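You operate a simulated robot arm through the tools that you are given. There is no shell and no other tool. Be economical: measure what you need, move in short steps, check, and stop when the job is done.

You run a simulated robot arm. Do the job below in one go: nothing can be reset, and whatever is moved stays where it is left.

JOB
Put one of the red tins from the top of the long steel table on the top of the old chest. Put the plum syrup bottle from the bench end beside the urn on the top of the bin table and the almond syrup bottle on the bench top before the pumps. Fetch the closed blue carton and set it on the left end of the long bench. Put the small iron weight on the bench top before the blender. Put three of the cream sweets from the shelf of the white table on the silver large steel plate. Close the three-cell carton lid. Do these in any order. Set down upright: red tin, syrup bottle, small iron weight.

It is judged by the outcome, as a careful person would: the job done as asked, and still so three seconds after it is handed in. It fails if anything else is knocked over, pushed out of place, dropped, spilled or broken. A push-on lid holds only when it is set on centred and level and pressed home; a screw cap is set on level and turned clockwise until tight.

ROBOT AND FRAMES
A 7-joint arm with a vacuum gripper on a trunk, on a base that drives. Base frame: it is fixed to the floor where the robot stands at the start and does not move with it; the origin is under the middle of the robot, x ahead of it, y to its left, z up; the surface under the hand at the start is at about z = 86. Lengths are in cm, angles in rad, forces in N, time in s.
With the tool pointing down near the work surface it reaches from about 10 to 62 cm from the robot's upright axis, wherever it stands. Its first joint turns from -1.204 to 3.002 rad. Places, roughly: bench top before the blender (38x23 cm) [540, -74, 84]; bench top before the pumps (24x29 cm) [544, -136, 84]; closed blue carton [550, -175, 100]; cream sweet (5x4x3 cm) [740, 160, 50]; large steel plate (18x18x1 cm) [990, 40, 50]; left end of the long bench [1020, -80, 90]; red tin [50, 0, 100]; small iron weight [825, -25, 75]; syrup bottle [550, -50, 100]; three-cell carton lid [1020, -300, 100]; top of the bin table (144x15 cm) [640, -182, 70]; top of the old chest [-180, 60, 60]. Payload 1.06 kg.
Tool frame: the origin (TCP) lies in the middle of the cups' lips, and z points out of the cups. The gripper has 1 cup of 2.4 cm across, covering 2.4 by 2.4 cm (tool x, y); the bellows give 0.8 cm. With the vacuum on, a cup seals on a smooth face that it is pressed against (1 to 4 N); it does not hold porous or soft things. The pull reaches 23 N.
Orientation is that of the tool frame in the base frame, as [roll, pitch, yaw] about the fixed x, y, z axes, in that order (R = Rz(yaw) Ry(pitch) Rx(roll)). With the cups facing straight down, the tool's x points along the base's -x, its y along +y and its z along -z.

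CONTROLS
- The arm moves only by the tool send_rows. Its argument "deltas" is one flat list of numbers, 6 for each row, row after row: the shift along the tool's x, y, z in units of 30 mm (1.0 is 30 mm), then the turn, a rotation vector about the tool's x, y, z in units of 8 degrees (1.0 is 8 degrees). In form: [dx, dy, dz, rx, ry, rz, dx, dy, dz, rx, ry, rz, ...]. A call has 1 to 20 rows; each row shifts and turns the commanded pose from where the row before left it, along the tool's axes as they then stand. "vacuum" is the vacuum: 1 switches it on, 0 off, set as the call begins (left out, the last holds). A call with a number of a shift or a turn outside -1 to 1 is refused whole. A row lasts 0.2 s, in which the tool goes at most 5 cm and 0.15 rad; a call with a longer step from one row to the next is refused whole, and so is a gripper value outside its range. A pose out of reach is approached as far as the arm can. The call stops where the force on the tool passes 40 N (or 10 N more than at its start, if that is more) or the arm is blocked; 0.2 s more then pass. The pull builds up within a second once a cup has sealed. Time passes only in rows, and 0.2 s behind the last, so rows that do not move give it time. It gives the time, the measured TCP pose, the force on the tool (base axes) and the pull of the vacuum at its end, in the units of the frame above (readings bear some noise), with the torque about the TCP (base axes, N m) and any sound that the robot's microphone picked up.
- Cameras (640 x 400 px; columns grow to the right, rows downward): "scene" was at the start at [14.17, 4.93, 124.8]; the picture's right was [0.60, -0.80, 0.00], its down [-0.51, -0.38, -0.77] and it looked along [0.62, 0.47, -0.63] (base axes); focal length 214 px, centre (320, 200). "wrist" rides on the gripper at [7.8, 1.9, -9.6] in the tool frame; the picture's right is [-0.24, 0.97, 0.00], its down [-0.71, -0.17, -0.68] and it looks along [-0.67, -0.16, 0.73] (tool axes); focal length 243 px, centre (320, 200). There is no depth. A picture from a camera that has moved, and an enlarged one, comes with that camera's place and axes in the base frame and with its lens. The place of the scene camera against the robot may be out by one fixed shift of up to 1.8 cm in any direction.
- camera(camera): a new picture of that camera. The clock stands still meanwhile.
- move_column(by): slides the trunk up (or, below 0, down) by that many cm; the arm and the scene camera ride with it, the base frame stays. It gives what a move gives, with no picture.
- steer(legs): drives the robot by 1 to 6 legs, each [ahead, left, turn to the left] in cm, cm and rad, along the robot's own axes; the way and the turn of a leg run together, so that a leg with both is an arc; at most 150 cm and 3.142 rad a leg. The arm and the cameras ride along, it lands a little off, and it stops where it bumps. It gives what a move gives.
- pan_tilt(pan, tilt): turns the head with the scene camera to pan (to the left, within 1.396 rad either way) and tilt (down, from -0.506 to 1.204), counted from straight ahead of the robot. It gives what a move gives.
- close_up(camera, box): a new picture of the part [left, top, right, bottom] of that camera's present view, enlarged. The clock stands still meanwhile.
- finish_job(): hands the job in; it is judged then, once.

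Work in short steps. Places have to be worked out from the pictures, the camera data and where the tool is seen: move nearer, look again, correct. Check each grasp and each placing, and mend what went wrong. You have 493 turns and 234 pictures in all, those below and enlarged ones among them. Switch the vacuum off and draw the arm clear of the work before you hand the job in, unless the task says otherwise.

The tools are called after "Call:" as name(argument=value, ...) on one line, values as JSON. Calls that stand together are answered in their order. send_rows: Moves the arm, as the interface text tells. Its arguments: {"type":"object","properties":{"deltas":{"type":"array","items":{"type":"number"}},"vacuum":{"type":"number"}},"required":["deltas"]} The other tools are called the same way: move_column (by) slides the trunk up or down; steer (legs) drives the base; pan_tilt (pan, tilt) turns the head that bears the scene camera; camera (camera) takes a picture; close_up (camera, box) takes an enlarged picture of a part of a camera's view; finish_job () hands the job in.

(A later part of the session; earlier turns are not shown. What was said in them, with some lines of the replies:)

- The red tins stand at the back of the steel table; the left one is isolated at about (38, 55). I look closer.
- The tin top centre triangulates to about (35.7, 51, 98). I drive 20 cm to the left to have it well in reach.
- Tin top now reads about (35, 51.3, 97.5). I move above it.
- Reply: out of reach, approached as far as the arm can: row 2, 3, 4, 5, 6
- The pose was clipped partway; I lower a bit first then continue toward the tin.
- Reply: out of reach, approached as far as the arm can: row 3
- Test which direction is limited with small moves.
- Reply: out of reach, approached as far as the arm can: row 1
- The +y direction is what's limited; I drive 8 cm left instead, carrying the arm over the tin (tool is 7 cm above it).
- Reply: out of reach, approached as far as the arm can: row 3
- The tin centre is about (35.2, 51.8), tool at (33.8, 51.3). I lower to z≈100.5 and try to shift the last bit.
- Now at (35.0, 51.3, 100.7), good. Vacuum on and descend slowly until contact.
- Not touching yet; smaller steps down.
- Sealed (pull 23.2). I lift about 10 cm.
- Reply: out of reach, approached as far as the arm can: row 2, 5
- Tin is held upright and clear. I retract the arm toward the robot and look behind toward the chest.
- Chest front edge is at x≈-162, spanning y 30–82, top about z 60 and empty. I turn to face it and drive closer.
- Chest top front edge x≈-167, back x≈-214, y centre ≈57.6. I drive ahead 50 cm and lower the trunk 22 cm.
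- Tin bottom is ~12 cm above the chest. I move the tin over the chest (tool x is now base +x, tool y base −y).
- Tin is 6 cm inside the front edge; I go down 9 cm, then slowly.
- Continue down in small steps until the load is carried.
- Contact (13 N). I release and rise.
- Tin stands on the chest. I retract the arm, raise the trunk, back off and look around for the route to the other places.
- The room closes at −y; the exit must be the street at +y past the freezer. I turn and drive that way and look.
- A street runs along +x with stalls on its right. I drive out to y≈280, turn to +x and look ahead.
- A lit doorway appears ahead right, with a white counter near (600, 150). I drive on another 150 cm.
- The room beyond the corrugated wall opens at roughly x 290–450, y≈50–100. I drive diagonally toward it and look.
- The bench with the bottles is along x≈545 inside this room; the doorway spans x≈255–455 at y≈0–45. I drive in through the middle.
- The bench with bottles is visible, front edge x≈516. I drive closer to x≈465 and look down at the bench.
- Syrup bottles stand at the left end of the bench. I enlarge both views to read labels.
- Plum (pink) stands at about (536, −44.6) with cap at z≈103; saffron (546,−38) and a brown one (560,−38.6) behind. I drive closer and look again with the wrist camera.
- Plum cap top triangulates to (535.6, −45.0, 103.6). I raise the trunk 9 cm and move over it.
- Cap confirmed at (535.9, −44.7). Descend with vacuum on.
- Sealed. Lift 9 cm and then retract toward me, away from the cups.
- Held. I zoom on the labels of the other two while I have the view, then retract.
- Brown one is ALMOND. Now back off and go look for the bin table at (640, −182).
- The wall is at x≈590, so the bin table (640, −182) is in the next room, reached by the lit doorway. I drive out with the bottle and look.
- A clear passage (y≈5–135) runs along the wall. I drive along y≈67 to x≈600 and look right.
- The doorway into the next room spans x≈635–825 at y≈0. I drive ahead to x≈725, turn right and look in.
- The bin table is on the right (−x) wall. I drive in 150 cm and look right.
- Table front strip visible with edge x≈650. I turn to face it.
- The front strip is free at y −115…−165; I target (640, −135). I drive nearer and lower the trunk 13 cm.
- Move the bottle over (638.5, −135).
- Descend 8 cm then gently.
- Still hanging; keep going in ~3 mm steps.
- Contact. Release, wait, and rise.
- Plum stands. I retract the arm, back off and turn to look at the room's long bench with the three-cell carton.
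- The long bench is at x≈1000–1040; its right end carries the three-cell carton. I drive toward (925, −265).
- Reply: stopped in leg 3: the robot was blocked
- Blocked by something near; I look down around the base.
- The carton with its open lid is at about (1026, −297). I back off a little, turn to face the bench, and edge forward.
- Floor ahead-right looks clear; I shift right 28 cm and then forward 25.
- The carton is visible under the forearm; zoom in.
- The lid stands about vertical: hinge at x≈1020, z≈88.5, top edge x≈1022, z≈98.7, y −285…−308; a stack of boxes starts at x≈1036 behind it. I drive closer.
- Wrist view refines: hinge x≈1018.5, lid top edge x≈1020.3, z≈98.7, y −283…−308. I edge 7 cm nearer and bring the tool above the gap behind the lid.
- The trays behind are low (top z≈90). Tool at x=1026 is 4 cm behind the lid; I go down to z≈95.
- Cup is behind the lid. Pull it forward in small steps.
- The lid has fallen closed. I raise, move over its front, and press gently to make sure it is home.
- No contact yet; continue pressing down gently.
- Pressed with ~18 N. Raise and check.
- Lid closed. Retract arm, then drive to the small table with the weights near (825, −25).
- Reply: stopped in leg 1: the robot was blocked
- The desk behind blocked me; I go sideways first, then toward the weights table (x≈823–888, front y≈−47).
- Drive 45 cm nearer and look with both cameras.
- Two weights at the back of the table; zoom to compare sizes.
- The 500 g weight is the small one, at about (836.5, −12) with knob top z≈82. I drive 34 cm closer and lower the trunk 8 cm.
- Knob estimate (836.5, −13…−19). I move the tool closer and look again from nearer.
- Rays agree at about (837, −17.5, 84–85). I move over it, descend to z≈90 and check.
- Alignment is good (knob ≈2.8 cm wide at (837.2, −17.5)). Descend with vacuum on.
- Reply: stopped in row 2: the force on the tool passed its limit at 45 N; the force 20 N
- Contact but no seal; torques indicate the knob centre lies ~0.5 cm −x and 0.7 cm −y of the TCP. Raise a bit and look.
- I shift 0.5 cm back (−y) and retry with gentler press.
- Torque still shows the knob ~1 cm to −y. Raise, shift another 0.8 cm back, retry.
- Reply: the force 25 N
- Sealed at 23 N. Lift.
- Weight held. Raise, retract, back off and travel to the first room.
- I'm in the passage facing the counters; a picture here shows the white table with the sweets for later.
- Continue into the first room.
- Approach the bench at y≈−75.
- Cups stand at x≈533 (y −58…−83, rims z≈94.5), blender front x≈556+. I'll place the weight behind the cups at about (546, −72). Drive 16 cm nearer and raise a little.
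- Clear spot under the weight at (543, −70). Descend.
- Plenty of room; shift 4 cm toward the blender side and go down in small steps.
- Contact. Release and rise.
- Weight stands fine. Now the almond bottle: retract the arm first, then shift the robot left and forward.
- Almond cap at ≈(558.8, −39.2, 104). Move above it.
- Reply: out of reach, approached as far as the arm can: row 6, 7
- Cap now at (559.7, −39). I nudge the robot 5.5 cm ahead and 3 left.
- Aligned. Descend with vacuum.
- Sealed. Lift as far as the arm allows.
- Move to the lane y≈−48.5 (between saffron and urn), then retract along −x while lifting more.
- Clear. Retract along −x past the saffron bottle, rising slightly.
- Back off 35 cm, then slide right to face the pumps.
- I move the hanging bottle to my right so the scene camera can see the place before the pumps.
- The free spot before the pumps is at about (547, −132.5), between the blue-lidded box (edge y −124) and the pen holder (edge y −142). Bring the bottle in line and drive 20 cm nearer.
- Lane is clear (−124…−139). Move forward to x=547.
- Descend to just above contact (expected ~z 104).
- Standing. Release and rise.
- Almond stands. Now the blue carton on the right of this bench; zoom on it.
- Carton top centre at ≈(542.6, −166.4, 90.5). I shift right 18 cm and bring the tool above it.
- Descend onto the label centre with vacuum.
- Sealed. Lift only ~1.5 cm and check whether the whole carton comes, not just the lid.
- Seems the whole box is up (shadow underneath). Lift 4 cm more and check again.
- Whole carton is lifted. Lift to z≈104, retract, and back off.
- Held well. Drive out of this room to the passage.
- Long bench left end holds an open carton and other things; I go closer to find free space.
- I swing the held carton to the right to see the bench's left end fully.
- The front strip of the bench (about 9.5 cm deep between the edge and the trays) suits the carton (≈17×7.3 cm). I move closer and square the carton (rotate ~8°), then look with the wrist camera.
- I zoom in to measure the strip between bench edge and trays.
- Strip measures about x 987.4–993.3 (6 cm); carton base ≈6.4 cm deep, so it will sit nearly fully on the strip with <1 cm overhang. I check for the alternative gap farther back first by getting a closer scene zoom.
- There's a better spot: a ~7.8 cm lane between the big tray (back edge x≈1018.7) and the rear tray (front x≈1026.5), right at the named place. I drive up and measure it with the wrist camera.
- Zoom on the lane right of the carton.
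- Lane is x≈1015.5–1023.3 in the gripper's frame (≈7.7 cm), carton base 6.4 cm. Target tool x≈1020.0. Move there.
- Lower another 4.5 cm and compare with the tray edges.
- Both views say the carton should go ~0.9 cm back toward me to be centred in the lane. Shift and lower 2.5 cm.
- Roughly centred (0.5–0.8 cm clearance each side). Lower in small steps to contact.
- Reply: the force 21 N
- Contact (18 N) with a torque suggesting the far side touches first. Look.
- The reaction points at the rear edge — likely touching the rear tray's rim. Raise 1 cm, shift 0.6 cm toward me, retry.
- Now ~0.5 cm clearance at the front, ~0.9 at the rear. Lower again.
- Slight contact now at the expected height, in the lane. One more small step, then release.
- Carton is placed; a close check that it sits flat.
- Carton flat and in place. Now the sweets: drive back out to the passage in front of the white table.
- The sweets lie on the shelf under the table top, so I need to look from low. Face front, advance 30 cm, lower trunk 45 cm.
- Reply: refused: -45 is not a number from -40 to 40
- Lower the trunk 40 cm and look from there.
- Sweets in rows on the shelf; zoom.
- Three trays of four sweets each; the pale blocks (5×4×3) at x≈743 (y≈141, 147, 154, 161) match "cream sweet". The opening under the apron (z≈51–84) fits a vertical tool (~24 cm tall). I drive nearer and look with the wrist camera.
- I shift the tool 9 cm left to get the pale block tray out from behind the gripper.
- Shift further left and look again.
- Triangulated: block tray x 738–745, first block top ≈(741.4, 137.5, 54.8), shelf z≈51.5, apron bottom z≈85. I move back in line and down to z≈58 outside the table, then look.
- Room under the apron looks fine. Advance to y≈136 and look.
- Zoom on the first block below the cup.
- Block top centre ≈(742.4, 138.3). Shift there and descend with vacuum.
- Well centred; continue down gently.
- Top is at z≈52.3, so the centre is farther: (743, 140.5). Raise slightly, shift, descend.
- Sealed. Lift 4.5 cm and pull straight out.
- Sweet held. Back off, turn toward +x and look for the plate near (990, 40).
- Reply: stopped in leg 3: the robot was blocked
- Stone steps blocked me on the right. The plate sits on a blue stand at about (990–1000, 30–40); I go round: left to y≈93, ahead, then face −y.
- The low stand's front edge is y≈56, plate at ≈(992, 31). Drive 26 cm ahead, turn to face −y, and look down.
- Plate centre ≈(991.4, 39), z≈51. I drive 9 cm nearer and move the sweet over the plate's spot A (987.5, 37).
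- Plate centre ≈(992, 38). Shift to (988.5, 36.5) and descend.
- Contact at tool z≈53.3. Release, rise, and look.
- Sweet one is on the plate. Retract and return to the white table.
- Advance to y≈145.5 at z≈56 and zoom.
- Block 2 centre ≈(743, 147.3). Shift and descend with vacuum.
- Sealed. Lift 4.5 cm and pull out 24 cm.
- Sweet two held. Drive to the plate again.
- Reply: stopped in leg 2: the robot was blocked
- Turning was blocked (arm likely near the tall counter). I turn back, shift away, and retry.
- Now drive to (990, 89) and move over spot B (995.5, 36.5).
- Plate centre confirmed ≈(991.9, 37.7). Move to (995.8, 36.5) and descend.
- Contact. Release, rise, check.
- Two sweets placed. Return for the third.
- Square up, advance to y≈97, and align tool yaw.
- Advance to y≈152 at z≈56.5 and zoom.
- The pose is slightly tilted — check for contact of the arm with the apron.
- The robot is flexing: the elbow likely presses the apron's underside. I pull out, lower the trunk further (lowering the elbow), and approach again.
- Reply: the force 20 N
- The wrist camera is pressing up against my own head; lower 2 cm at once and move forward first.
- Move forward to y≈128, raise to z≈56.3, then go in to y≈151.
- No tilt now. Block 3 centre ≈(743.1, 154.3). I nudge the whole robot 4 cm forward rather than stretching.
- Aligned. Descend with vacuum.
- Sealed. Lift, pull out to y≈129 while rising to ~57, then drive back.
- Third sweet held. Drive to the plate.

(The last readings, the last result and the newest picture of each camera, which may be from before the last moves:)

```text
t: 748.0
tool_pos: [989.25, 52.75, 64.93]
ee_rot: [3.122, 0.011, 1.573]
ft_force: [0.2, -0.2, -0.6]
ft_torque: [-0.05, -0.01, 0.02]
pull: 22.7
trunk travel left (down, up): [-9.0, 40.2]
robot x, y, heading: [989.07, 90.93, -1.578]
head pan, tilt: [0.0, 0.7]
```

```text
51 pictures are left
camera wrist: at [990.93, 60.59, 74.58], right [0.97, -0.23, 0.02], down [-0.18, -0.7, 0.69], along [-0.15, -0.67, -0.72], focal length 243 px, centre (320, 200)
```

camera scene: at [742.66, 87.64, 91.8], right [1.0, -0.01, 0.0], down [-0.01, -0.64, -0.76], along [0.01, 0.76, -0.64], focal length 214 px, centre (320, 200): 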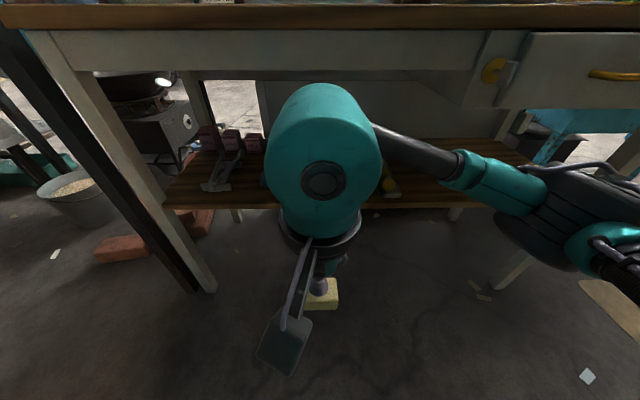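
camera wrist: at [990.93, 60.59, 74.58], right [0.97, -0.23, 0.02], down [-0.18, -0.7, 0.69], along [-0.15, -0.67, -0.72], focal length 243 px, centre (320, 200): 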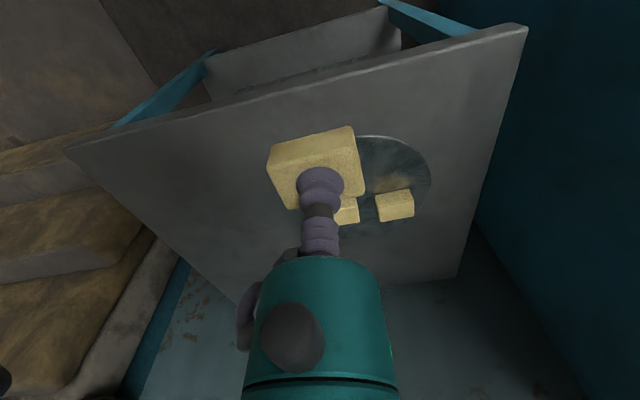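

Both sweets are in place. Move to spot C (992, 43), z≈58.5.

Call:
send_rows(deltas=[-0.65, 0.183, 0.42, 0, 0, 0, -0.65, 0.183, 0.42, 0, 0, 0, -0.65, 0.183, 0.42, 0, 0, 0, -0.65, 0.183, 0.42, 0, 0, 0, -0.65, 0.183, 0.42, 0, 0, 0])

Call:
camera(camera="wrist")

```text
t: 749.1
tool_pos: [992.41, 42.66, 58.67]
ee_rot: [3.12, 0.011, 1.575]
ft_force: [0.3, 0.1, -0.5]
ft_torque: [0.01, 0.03, -0.03]
pull: 23.0
trunk travel left (down, up): [-9.0, 40.2]
robot x, y, heading: [988.82, 91.45, -1.577]
head pan, tilt: [0.0, 0.7]
```

```text
50 pictures are left
camera wrist: at [993.97, 50.54, 68.3], right [0.97, -0.23, 0.02], down [-0.18, -0.7, 0.69], along [-0.14, -0.67, -0.72], focal length 243 px, centre (320, 200)
```

wrist: 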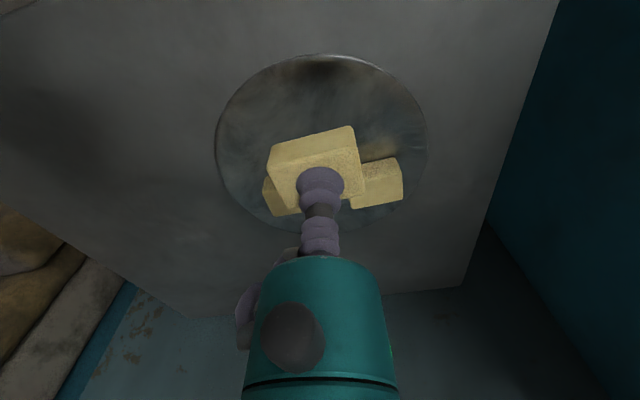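

Clear of the others. Descend.

Call:
send_rows(deltas=[-0.08, 0, 0.6, 0, 0, 0, 0, 0, 0.5, 0, 0, 0, 0, 0, 0.3, 0, 0, 0, 0, 0, 0.12, 0, 0, 0, 0, 0, 0.1, 0, 0, 0])

Call:
send_rows(deltas=[0, 0, 0.1, 0, 0, 0])

```text
t: 750.4
tool_pos: [992.32, 42.64, 53.97]
ee_rot: [3.123, 0.01, 1.574]
ft_force: [0.7, 0.0, -0.5]
ft_torque: [0.02, -0.05, -0.02]
pull: 23.1
trunk travel left (down, up): [-9.0, 40.2]
robot x, y, heading: [988.82, 91.09, -1.575]
head pan, tilt: [0.0, 0.7]
```

```text
t: 750.8
tool_pos: [992.24, 42.68, 53.6]
ee_rot: [3.122, 0.01, 1.573]
ft_force: [-0.9, 0.7, -0.4]
ft_torque: [0.04, -0.02, -0.02]
pull: 23.5
trunk travel left (down, up): [-9.0, 40.2]
robot x, y, heading: [989.03, 91.12, -1.575]
head pan, tilt: [0.0, 0.7]
```

Call:
send_rows(deltas=[0, 0, 0.12, 0, 0, 0])

Call:
send_rows(deltas=[0, 0, 0.06, 0, 0, 0])

```text
t: 751.1
tool_pos: [992.25, 42.55, 53.31]
ee_rot: [3.12, 0.01, 1.573]
ft_force: [1.2, 0.1, 5.1]
ft_torque: [0.07, 0.1, -0.04]
pull: 22.4
trunk travel left (down, up): [-9.0, 40.2]
robot x, y, heading: [989.05, 90.95, -1.575]
head pan, tilt: [0.0, 0.7]
```

```text
t: 751.5
tool_pos: [992.38, 42.59, 53.31]
ee_rot: [3.122, 0.011, 1.574]
ft_force: [1.5, -0.1, 13.5]
ft_torque: [0.1, 0.17, 0.0]
pull: 23.3
trunk travel left (down, up): [-9.0, 40.2]
robot x, y, heading: [989.57, 91.42, -1.576]
head pan, tilt: [0.0, 0.7]
```

Release, rise, retract, and check.

Call:
send_rows(deltas=[0, 0, -0.06, 0, 0, 0, 0, 0, 0, 0, 0, 0, 0, 0, 0, 0, 0, 0], vacuum=0)

Call:
send_rows(deltas=[0, 0, -0.2, 0, 0, 0, 0, 0, -0.6, 0, 0, 0, 0, 0, -0.6, 0, 0, 0, 0, 0, -0.6, 0, 0, 0, 0, 0, -0.6, 0, 0, 0, 0.9, 0, 0, 0, 0, 0, 0.9, 0, 0, 0, 0, 0, 0.9, 0, 0, 0, 0, 0])

Call:
camera(camera="wrist")

```text
t: 752.4
tool_pos: [992.23, 42.59, 53.24]
ee_rot: [3.122, 0.011, 1.572]
ft_force: [0.4, -0.6, 0.4]
ft_torque: [-0.02, -0.01, -0.02]
pull: 0.0
trunk travel left (down, up): [-9.0, 40.2]
robot x, y, heading: [988.91, 91.27, -1.571]
head pan, tilt: [0.0, 0.7]
```

```text
t: 754.1
tool_pos: [992.06, 51.04, 61.33]
ee_rot: [3.124, 0.012, 1.57]
ft_force: [0.0, 0.3, 0.1]
ft_torque: [0.03, -0.01, 0.02]
pull: 0.2
trunk travel left (down, up): [-9.0, 40.2]
robot x, y, heading: [989.29, 91.17, -1.575]
head pan, tilt: [0.0, 0.7]
```

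```text
49 pictures are left
camera wrist: at [993.67, 58.81, 70.92], right [0.97, -0.23, 0.02], down [-0.18, -0.7, 0.69], along [-0.15, -0.67, -0.72], focal length 243 px, centre (320, 200)
```

wrist: 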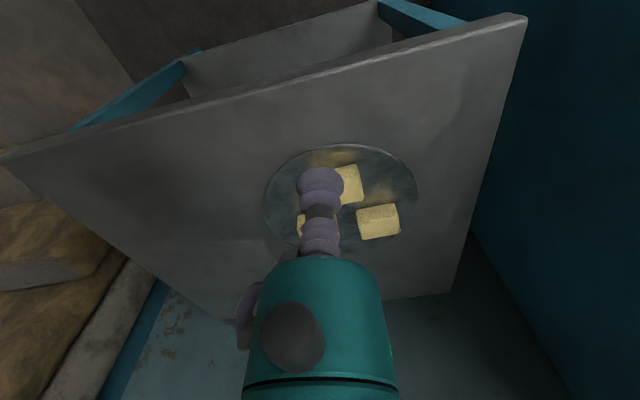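

All three sweets sit on the plate. I back clear and hand in.

Call:
steer(legs=[[-20, 0, 0]])

Call:
camera(camera="scene")

```text
t: 755.8
tool_pos: [991.89, 70.93, 61.34]
ee_rot: [3.125, 0.01, 1.569]
ft_force: [0.4, 0.3, -1.1]
ft_torque: [0.01, 0.0, 0.03]
pull: 0.1
trunk travel left (down, up): [-9.0, 40.2]
robot x, y, heading: [989.08, 111.11, -1.575]
head pan, tilt: [0.0, 0.7]
```

```text
48 pictures are left
camera scene: at [989.02, 85.84, 91.8], right [-1.0, 0.01, 0.0], down [0.0, 0.64, -0.76], along [0.0, -0.76, -0.64], focal length 214 px, centre (320, 200)
```

scene: 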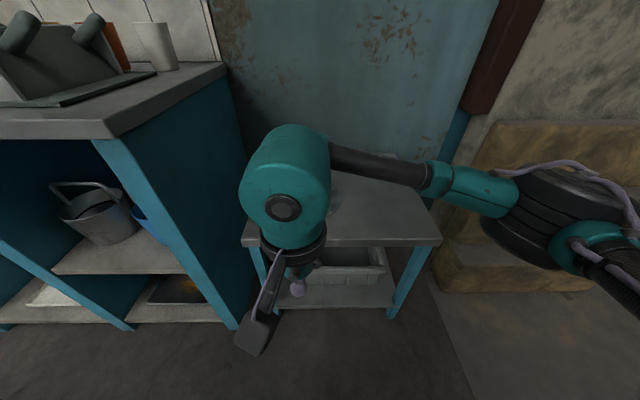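

Everything is placed, the vacuum is off and the arm is clear, so I hand in.

Call:
finish_job()

```text
The job is handed in.
```

I did every item you asked for and handed the job in; each item was checked in pictures after it was placed, but I haven't seen the judge's result.

- **Red tin:** it stands upright on the old chest, about 6 cm inside the front edge.
- **Plum syrup:** it stands upright on the front strip of the bin table.
- **Almond syrup:** it stands upright on the bench before the pumps.
- **Blue carton:** it lies flat on the left end of the long bench, in the narrow gap between two trays of sweets. On my first try it touched the rear tray's rim at about 18 N. I lifted it, shifted it 0.6 cm and set it down, and the tray did not look moved in the pictures.
- **Small iron weight:** the 500 g one stands upright on the bench behind the cups, before the blender.
- **Cream sweets:** I took the pale blocks as the cream sweets because their size matches, and three of them are on the steel plate.
- **Three-cell carton lid:** it is closed and was pressed down with about 18 N.

Along the way the robot lightly bumped the wooden desk, the stone steps and possibly the tall counter, and the arm leaned against the underside of the white table. I saw nothing fall or move, but I did not go back to inspect those spots.
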